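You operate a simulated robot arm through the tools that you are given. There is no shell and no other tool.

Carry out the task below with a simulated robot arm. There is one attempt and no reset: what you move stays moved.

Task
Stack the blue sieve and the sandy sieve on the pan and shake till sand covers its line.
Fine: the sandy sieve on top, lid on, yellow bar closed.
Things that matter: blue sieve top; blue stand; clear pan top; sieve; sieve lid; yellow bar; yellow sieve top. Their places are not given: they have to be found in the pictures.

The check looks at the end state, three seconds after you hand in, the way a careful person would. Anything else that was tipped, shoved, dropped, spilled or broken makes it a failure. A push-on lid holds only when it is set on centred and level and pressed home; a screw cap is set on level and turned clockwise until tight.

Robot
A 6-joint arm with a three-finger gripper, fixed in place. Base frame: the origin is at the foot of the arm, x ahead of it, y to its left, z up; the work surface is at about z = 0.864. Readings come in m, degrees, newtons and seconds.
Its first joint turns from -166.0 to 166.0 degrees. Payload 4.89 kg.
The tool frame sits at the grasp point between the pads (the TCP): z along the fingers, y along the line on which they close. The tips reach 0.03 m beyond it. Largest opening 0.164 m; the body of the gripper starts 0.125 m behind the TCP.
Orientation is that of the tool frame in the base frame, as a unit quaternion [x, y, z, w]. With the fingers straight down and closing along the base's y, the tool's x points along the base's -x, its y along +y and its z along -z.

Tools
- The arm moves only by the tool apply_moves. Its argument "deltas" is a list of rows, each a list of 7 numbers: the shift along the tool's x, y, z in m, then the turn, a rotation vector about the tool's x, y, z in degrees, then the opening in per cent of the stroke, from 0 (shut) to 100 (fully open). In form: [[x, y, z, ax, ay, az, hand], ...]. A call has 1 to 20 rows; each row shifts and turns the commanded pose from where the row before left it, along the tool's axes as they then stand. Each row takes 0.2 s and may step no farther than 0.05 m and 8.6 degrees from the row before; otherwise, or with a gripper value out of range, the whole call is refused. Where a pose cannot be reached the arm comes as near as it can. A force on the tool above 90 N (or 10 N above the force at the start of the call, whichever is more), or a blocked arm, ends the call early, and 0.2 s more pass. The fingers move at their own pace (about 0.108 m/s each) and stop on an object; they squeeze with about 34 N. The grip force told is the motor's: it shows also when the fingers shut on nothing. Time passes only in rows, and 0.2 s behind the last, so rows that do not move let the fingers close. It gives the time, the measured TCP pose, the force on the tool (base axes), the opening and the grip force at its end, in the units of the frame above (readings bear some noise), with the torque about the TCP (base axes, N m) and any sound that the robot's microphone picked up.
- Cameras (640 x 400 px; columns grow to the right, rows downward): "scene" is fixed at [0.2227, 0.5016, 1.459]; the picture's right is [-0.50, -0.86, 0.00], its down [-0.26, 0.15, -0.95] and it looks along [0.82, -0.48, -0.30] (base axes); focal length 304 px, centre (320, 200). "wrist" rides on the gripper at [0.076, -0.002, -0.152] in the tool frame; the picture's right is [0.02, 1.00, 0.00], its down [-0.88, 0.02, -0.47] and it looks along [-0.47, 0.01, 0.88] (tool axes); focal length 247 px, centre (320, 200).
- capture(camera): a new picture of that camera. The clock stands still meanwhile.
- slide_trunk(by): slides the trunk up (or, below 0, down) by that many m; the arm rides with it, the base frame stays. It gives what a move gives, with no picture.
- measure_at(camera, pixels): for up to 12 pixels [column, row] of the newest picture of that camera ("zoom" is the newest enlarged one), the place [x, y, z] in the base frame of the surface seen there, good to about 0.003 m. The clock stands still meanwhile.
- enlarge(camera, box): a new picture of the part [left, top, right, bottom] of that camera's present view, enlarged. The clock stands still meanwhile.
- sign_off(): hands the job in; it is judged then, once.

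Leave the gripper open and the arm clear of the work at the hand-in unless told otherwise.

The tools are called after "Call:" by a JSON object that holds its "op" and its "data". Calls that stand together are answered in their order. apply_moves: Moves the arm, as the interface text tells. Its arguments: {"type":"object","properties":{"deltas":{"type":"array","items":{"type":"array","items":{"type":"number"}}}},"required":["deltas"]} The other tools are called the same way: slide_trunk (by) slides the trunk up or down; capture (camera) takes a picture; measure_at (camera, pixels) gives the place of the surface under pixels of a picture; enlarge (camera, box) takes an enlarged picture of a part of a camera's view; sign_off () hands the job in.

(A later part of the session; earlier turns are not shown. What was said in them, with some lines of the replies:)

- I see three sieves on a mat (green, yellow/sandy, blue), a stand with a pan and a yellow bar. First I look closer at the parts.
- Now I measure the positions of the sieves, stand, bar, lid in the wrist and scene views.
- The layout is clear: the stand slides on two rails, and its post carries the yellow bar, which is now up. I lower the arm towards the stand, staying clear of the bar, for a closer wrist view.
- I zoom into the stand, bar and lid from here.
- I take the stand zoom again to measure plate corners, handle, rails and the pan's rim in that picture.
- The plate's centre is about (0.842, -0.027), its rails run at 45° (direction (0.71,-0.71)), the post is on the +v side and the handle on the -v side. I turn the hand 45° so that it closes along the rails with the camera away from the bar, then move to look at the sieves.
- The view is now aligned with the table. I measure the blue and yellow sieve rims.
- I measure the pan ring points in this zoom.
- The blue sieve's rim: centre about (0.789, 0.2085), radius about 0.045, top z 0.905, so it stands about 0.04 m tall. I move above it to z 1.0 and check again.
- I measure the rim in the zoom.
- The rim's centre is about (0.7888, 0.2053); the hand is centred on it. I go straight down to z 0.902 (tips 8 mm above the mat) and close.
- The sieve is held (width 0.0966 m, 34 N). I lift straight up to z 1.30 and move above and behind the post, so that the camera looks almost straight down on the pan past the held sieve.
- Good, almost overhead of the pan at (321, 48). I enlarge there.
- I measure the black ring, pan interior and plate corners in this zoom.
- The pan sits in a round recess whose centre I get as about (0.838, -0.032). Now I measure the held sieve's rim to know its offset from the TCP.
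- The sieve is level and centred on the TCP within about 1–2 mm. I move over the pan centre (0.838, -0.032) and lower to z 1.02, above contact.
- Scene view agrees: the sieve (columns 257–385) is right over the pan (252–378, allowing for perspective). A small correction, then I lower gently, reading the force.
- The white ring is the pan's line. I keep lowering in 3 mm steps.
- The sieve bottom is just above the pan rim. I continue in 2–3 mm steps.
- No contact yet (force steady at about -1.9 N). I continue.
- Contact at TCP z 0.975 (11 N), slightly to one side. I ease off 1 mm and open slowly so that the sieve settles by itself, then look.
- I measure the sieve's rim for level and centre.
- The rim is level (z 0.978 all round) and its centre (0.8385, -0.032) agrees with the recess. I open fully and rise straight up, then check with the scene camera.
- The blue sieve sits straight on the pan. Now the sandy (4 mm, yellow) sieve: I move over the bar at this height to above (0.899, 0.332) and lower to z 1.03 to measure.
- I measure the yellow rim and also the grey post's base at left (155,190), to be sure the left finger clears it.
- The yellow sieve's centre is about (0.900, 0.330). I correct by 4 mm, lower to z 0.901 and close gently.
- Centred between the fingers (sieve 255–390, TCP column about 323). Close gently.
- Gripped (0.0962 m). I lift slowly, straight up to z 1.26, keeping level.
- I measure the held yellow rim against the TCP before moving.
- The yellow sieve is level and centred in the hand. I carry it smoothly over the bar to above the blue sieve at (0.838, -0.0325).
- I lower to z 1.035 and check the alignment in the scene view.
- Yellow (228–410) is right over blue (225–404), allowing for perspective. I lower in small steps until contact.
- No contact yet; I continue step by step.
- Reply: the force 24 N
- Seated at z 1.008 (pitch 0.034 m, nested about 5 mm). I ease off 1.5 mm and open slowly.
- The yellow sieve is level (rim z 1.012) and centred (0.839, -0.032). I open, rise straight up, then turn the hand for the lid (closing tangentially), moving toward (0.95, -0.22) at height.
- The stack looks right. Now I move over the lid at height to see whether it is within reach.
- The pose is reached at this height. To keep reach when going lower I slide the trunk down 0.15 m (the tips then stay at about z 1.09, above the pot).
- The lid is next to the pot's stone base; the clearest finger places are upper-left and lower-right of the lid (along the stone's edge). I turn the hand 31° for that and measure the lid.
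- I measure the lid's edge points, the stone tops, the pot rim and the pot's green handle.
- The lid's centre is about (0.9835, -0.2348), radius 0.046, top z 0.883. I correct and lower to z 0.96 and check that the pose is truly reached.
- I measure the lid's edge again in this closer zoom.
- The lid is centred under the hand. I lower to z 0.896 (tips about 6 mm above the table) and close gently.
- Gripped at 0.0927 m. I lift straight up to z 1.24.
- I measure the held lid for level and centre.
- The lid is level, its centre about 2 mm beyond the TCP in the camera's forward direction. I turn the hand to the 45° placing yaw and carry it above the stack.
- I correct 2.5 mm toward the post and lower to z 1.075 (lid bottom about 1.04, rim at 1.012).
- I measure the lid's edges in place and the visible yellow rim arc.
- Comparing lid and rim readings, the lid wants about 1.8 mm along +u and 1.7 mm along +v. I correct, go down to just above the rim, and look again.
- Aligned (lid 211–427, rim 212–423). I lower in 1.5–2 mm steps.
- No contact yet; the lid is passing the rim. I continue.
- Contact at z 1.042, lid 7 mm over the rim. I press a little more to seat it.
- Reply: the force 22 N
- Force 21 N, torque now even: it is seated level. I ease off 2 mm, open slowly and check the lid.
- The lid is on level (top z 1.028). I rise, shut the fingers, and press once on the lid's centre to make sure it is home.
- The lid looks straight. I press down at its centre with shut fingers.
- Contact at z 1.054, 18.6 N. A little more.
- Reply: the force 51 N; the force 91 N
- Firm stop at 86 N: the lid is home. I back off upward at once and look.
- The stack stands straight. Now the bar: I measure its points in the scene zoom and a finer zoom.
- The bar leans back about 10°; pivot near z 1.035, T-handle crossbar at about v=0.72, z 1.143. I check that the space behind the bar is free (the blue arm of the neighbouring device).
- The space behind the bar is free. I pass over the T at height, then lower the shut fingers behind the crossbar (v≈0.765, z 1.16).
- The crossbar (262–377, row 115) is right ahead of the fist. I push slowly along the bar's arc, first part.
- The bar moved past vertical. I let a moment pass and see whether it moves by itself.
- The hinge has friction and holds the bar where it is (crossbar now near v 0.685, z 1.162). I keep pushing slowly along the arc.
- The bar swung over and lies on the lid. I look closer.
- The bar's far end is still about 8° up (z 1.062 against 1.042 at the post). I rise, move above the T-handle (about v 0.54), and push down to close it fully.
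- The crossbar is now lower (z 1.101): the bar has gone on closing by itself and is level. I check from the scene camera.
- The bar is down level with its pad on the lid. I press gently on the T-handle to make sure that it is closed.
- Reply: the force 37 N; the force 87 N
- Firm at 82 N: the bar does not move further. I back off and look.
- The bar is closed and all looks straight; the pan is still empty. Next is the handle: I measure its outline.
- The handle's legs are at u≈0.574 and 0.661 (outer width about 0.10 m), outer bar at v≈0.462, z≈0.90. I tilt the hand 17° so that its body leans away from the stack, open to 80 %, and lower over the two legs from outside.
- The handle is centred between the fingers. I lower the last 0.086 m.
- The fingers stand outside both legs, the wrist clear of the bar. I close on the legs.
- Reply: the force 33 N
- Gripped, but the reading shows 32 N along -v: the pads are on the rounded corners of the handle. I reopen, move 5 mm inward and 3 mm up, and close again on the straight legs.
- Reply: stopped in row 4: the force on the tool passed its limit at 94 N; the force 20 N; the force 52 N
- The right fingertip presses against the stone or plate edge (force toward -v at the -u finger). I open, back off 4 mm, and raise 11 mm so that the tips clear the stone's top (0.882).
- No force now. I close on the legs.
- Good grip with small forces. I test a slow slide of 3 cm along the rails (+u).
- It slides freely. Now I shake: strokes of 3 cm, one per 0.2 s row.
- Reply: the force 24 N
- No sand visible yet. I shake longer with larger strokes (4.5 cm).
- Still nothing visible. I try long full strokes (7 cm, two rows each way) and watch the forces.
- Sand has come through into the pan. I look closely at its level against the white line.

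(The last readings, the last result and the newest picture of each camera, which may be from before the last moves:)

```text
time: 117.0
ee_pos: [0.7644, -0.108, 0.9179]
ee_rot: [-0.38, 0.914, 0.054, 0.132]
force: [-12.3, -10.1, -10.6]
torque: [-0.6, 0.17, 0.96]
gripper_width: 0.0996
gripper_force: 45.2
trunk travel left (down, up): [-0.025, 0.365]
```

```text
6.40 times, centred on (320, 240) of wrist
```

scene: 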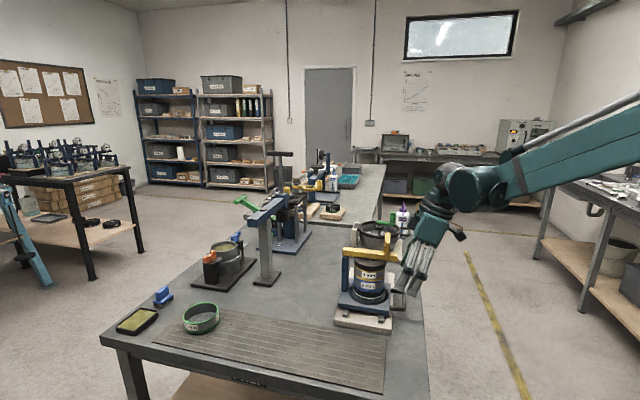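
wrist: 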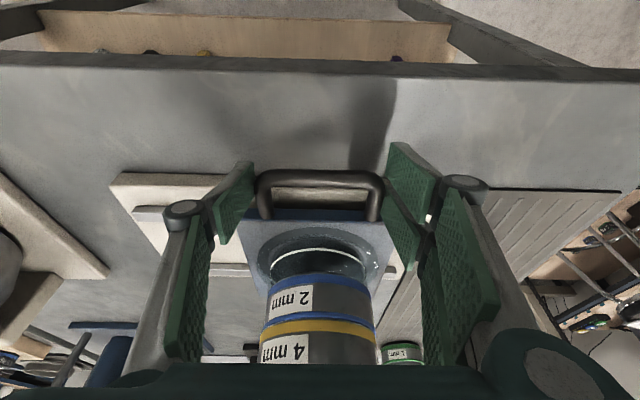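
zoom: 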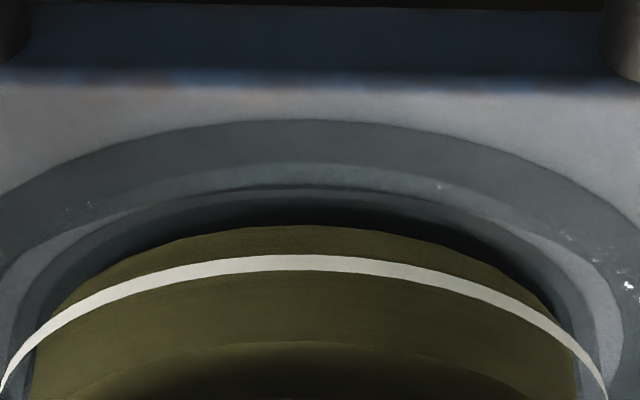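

The sand's side face reaches clearly above the white line all round. The stand is back at its starting place; I release the handle gently and withdraw.

Call:
{"op": "apply_moves", "data": {"deltas": [[0, 0, 0, 0, 0, 0, 62], [0, 0, 0, 0, 0, 0, 68], [0, 0, 0, 0, 0, 0, 76], [0, 0, -0.01, 0, 0, 0, 76], [0, 0, -0.03, 0, 0, 0, 76], [0, 0, -0.04, 0, 0, 0, 76], [0, 0, -0.05, 0, 0, 0, 76], [0, 0, -0.05, 0, 0, 0, 76], [0, 0, -0.05, 0, 0, 0, 76], [0, 0, -0.05, 0, 0, 0, 76], [0, 0, 0, 0, 0, 0, 76]]}}

Call:
{"op": "enlarge", "data": {"camera": "scene", "box": [335, 225, 415, 315]}}

Call:
{"op": "capture", "data": {"camera": "scene"}}

Call:
{"op": "capture", "data": {"camera": "wrist"}}

```text
time: 119.4
ee_pos: [0.7111, -0.1645, 1.187]
ee_rot: [-0.38, 0.914, 0.054, 0.132]
force: [-0.3, 0.0, -0.8]
torque: [-0.03, 0.04, 0.0]
gripper_width: 0.1248
gripper_force: 0.1
trunk travel left (down, up): [-0.025, 0.365]
```

```text
4.44 times, centred on (375, 270) of scene
```

zoom: 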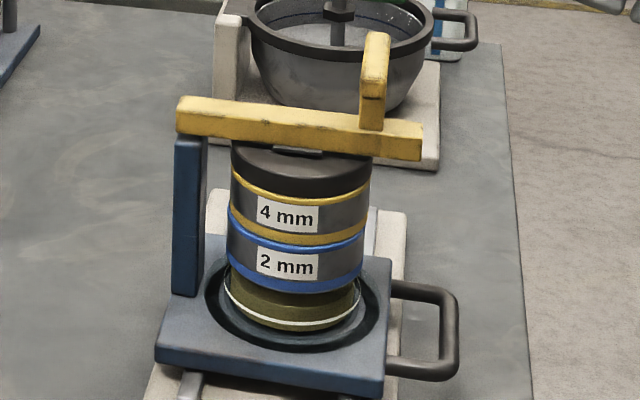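

```text
taken
```

scene: 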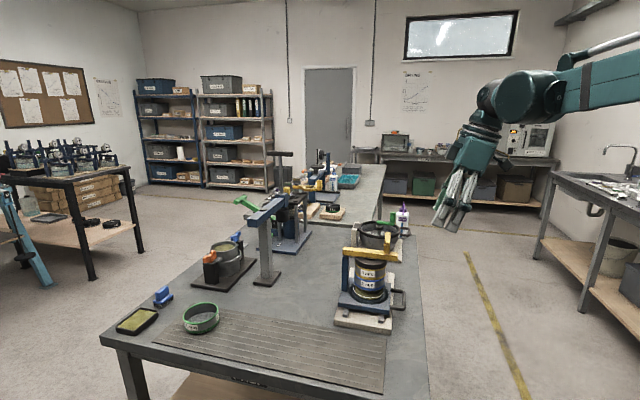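

```text
taken
```

wrist: 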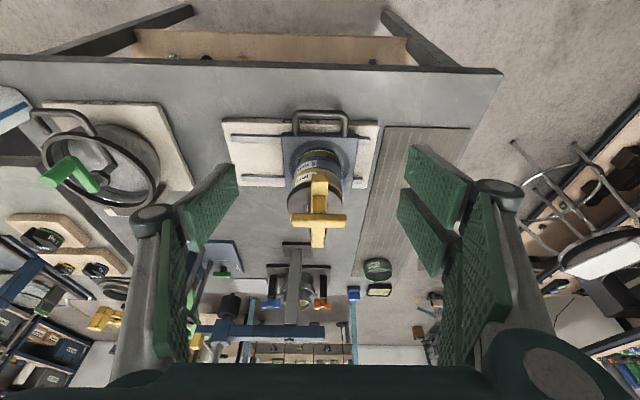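

I measure levels: plate, lid top, rims and bar, to be sure that nothing tilted.

Call:
{"op": "enlarge", "data": {"camera": "scene", "box": [350, 240, 400, 305]}}

Call:
{"op": "measure_at", "data": {"camera": "zoom", "pixels": [[250, 125], [400, 120], [240, 165], [400, 165], [235, 225], [395, 230], [110, 280], [440, 330], [130, 90], [450, 80], [320, 300], [320, 340]]}}

```text
6.15 times, centred on (375, 272) of scene
```

zoom: 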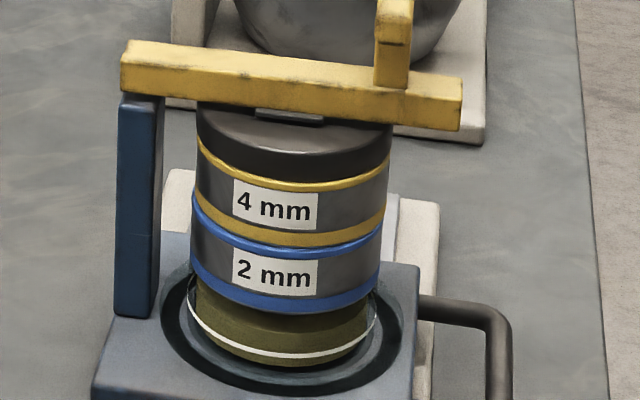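

```text
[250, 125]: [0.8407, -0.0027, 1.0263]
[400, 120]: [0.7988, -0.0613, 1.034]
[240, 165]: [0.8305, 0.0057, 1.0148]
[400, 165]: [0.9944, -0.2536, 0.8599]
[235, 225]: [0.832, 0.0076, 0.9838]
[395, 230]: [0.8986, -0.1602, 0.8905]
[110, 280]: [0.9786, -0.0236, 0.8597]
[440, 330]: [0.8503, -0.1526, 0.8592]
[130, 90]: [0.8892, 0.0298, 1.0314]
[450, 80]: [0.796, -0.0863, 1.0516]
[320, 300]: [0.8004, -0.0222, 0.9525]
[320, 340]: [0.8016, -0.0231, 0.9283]
```

By eye the stack may lean slightly; I check from overhead. I rise, level the hand and move so that the camera looks straight down on the lid.

Call:
{"op": "apply_moves", "data": {"deltas": [[0, 0, -0.045, 0, 0, 0, 76], [0, 0, -0.045, 0, 0, 0, 76], [0, 0, 0, 0, 8.4, 0, 76], [0, 0, 0, 0, 8.4, 0, 76], [-0.044, 0, 0, 0, 0, 0, 76], [-0.044, 0, 0, 0, 0, 0, 76], [-0.044, 0, 0, 0, 0, 0, 76], [-0.044, 0, 0, 0, 0, 0, 76], [-0.044, 0, 0, 0, 0, 0, 76], [-0.044, 0, 0, 0, 0, 0, 76], [-0.02, 0, 0, 0, 0, 0, 76], [0, 0, 0, 0, 0, 0, 76]]}}

Call:
{"op": "capture", "data": {"camera": "wrist"}}

```text
time: 122.0
ee_pos: [0.8915, 0.0189, 1.2697]
ee_rot: [-0.384, 0.923, -0.004, -0.003]
force: [1.2, -0.6, -0.4]
torque: [0.01, 0.09, -0.01]
gripper_width: 0.1248
gripper_force: 0.1
trunk travel left (down, up): [-0.025, 0.365]
```

```text
taken
```

wrist: 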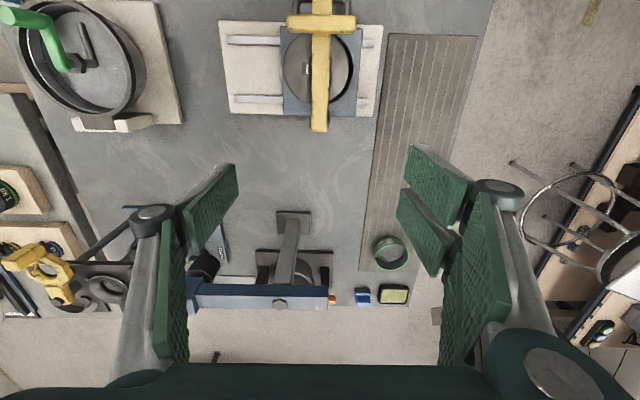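

Call:
{"op": "enlarge", "data": {"camera": "wrist", "box": [260, 0, 380, 140]}}

Call:
{"op": "measure_at", "data": {"camera": "wrist", "pixels": [[305, 40], [297, 50], [290, 68], [297, 88], [305, 96], [338, 40], [344, 52], [348, 68], [343, 88], [336, 97], [288, 60], [350, 60]]}}

Call:
{"op": "measure_at", "data": {"camera": "wrist", "pixels": [[286, 32], [357, 32], [286, 112], [357, 112], [320, 50], [320, 80], [320, 120], [320, 20], [295, 22], [350, 24], [308, 45], [336, 90]]}}

```text
2.86 times, centred on (320, 70) of wrist
```

zoom: 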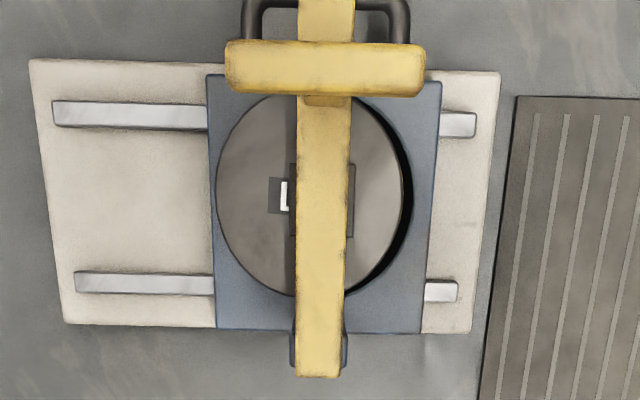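

```text
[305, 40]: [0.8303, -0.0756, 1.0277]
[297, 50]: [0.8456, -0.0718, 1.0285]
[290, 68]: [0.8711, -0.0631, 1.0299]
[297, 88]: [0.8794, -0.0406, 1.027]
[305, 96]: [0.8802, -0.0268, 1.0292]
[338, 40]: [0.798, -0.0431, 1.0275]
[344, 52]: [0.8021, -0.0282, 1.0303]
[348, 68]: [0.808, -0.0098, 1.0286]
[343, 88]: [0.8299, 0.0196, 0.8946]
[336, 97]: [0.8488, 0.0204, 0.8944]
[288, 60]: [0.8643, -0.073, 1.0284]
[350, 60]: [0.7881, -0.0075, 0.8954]
```

```text
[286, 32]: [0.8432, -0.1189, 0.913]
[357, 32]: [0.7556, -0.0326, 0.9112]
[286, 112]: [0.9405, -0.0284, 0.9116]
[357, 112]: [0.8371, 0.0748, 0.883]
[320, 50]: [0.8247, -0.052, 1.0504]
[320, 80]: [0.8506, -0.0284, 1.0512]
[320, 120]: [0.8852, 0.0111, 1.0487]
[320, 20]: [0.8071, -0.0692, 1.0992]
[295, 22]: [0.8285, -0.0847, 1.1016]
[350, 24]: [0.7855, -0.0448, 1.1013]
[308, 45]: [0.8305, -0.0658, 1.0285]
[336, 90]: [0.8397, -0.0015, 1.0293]
```

The lid is level (z 1.027–1.030 everywhere). From above, the stack seems shifted a few mm along +u relative to the recess. I take the same scene crop as before the shake to compare.

Call:
{"op": "enlarge", "data": {"camera": "scene", "box": [325, 215, 425, 330]}}

Call:
{"op": "enlarge", "data": {"camera": "scene", "box": [345, 265, 405, 325]}}

```text
3.48 times, centred on (375, 272) of scene
```

zoom: 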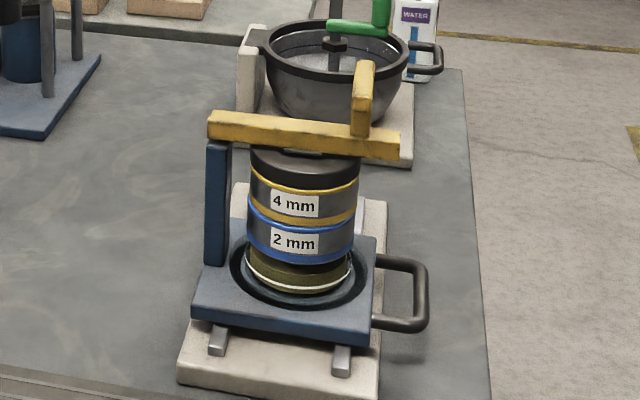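

```text
6.67 times, centred on (375, 295) of scene
```

zoom: 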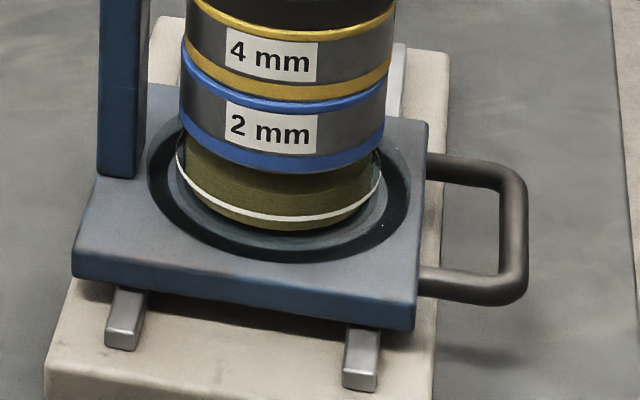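

There might be a small lean. I go to the tilted viewpoint in front of the handle (as before) to see the pan and stack from the -v side.

Call:
{"op": "apply_moves", "data": {"deltas": [[0.04, 0, 0, 0, 0, 0, 76], [0.04, 0, 0, 0, 0, 0, 76], [0.04, 0, 0, 0, 0, 0, 76], [0.04, 0, 0, 0, 0, 0, 76], [0.04, 0, 0, 0, 0, 0, 76], [0, 0, 0, 0, -8.4, 0, 76], [0, 0, 0, 0, -8.4, 0, 76], [0, 0, 0, 0, -8.4, 0, 76], [0.0087, 0, 0.0418, 0, 0, 0, 76], [0.0087, 0, 0.0418, 0, 0, 0, 76], [0.0087, 0, 0.0418, 0, 0, 0, 76], [0.0087, 0, 0.0418, 0, 0, 0, 76], [0, 0, 0, 0, 0, 0, 76]]}}

Call:
{"op": "enlarge", "data": {"camera": "wrist", "box": [200, 60, 440, 330]}}

Call:
{"op": "enlarge", "data": {"camera": "wrist", "box": [250, 120, 390, 220]}}

```text
time: 124.8
ee_pos: [0.7766, -0.0954, 1.1084]
ee_rot: [-0.375, 0.902, 0.081, 0.198]
force: [-0.3, -0.1, 0.5]
torque: [0.0, -0.06, -0.01]
gripper_width: 0.1247
gripper_force: 0.0
trunk travel left (down, up): [-0.025, 0.365]
```

```text
1.48 times, centred on (320, 195) of wrist
```

zoom: 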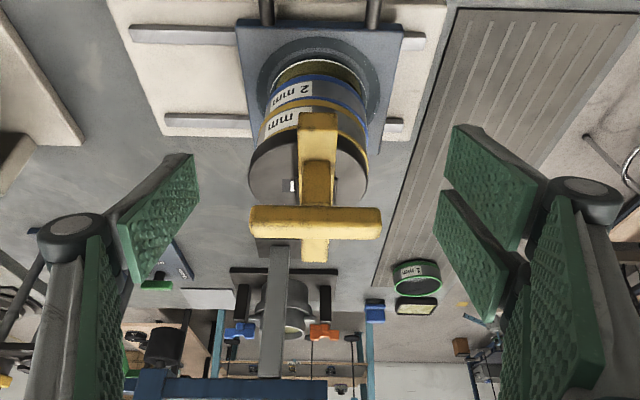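

```text
4.00 times, centred on (320, 170) of wrist
```

zoom: 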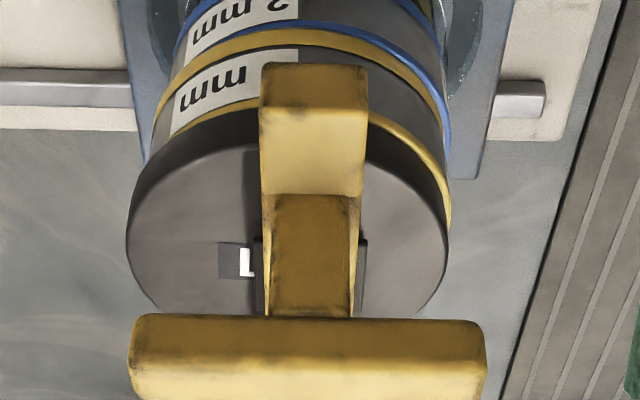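

Call:
{"op": "apply_moves", "data": {"deltas": [[0.03, 0, -0.01, 0, 0, 0, 76], [0.03, 0, 0, 0, 0, 0, 76], [0.03, 0, 0, 0, 0, 0, 76], [0, 0, 0, 0, 0, 0, 76]]}}

Call:
{"op": "enlarge", "data": {"camera": "wrist", "box": [220, 120, 420, 340]}}

```text
time: 125.8
ee_pos: [0.7179, -0.1575, 1.0779]
ee_rot: [-0.375, 0.902, 0.082, 0.198]
force: [0.9, 0.2, 0.0]
torque: [-0.08, 0.04, -0.03]
gripper_width: 0.1249
gripper_force: 0.0
trunk travel left (down, up): [-0.025, 0.365]
```

```text
1.82 times, centred on (320, 230) of wrist
```

zoom: 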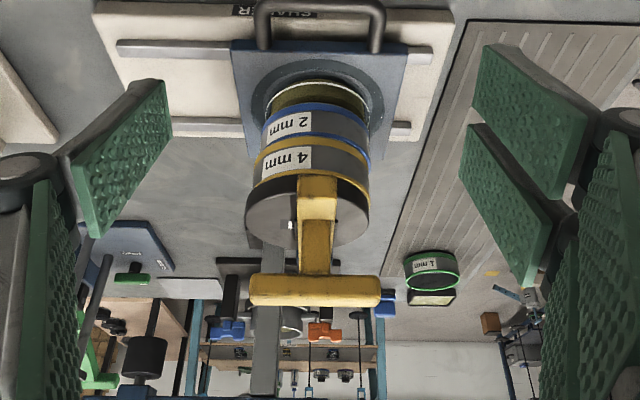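

The top of the stack looks shifted to the left (+u) against the pan. I measure left and right edges of each layer here.

Call:
{"op": "measure_at", "data": {"camera": "zoom", "pixels": [[250, 215], [365, 212], [265, 135], [368, 145], [254, 172], [367, 180], [272, 100], [364, 102], [264, 30], [377, 30], [300, 192], [335, 192]]}}

Call:
{"op": "enlarge", "data": {"camera": "wrist", "box": [275, 150, 365, 260]}}

```text
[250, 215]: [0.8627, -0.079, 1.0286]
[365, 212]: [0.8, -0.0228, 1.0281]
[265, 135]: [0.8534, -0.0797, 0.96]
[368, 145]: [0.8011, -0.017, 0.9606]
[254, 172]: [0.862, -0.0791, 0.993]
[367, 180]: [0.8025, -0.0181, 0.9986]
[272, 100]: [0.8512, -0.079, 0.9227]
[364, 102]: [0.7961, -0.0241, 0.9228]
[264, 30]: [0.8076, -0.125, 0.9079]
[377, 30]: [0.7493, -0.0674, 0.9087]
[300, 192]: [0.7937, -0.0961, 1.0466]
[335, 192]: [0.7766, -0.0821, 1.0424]
```

```text
3.64 times, centred on (320, 205) of wrist
```

zoom: 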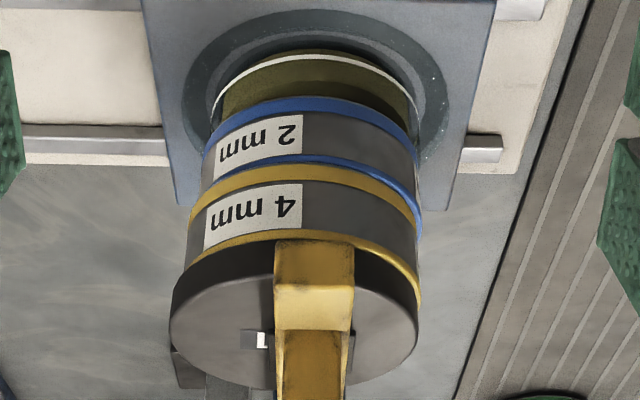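

The yellow sieve seems displaced about 4 mm along +u against the blue one. I measure band heights on both sides.

Call:
{"op": "measure_at", "data": {"camera": "zoom", "pixels": [[222, 122], [300, 104], [400, 140], [210, 185], [300, 172], [400, 200], [418, 225], [210, 250], [300, 235], [400, 265], [300, 160], [385, 172]]}}

Call:
{"op": "enlarge", "data": {"camera": "scene", "box": [355, 245, 395, 295]}}

```text
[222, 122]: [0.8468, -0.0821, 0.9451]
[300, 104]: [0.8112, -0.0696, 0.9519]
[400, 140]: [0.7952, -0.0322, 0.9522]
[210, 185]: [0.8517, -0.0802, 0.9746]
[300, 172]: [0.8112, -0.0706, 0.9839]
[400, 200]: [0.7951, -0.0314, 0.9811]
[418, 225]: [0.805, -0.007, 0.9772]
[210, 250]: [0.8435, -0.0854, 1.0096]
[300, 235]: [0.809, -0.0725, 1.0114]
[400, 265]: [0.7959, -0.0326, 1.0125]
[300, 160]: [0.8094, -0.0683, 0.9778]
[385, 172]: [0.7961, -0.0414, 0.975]
```

```text
8.00 times, centred on (375, 270) of scene
```

zoom: 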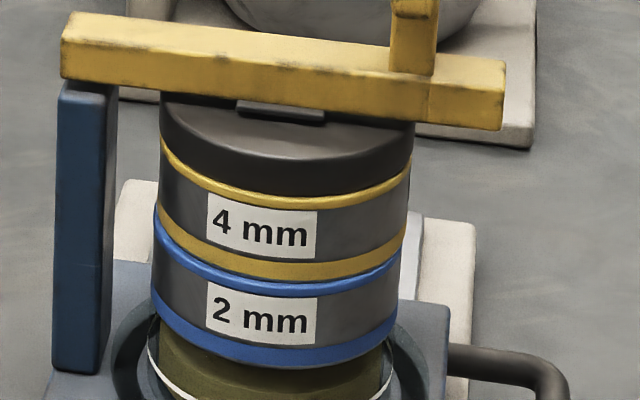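

All layers are still nested: stack height is unchanged (lid top 1.028, level within 1 mm), the few mm of sideways offset is just the play of the nesting from the shake. The sand stands well above the line and the bar is level (z 1.05 along its length). I withdraw the arm up and back with the gripper open and check the whole scene.

Call:
{"op": "apply_moves", "data": {"deltas": [[0, 0, -0.04, 0, 0, 0, 85], [0, 0, -0.05, 0, 0, 0, 100], [0, 0, -0.05, 0, 0, 0, 100], [0, 0, -0.05, 0, 0, 0, 100], [0, 0, -0.05, 0, 0, 0, 100], [0, 0, 0, 0, 8.4, 0, 100], [0, 0, 0, 0, 8.4, 0, 100], [0, 0, 0, 0, 8.4, 0, 100], [0, 0, 0, 0, 0, 0, 100]]}}

Call:
{"op": "capture", "data": {"camera": "scene"}}

Call:
{"op": "enlarge", "data": {"camera": "scene", "box": [330, 225, 420, 335]}}

Call:
{"op": "capture", "data": {"camera": "wrist"}}

```text
time: 127.8
ee_pos: [0.6455, -0.2288, 1.2953]
ee_rot: [-0.384, 0.923, -0.002, -0.003]
force: [-1.3, 0.3, 0.2]
torque: [0.09, -0.02, 0.01]
gripper_width: 0.164
gripper_force: 0.1
trunk travel left (down, up): [-0.025, 0.365]
```

```text
taken
```

scene: 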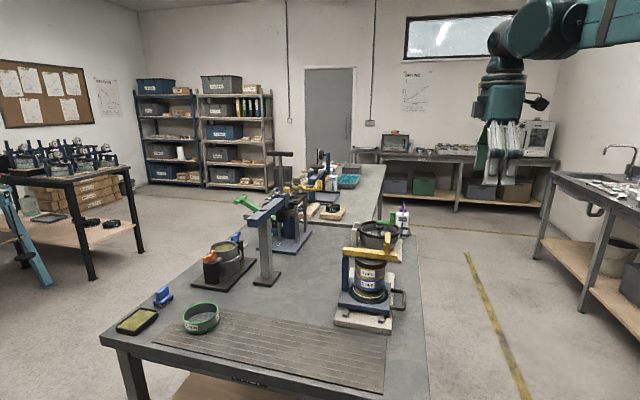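

```text
3.64 times, centred on (375, 280) of scene
```

zoom: 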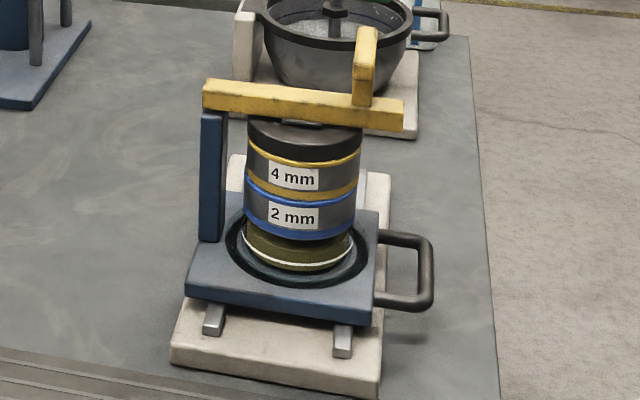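

```text
taken
```

wrist: 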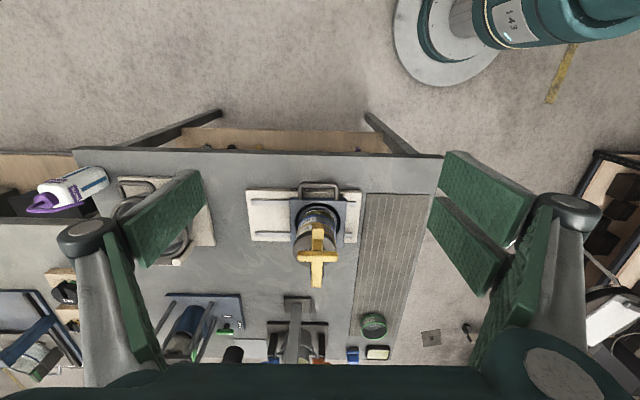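

The blue sieve, the sandy sieve and the lid are stacked on the pan. The bar is closed over the lid and the sand in the pan is above its line. Nothing else looks moved, and the arm is clear with the gripper open. I hand in.

Call:
{"op": "sign_off", "data": {}}

```text
The job is handed in.
```

I've handed in the job. The blue sieve and then the sandy sieve are stacked on the pan, the lid is on, and the yellow bar is closed. After shaking, the sand in the pan stands clearly above its white line.

- **Sideways offset:** the shake left the layers slightly off-centre along the rails. The sandy sieve is about 4 mm off the blue one, and the lid is 5–7 mm off the pan. The stack height is unchanged and the lid is level to within about 2 mm, so I read this as play in the nesting and left it.
- **Bump while gripping the handle:** a fingertip pressed against the stand's edge, and the arm stopped at 94 N. I backed off and re-gripped higher. I saw no sign that the stand had moved.

Before handing in, nothing else on the table looked tipped, moved or spilled. The arm is clear with the gripper open. The trunk is still 0.15 m lower than it started, because I lowered it to reach the lid.
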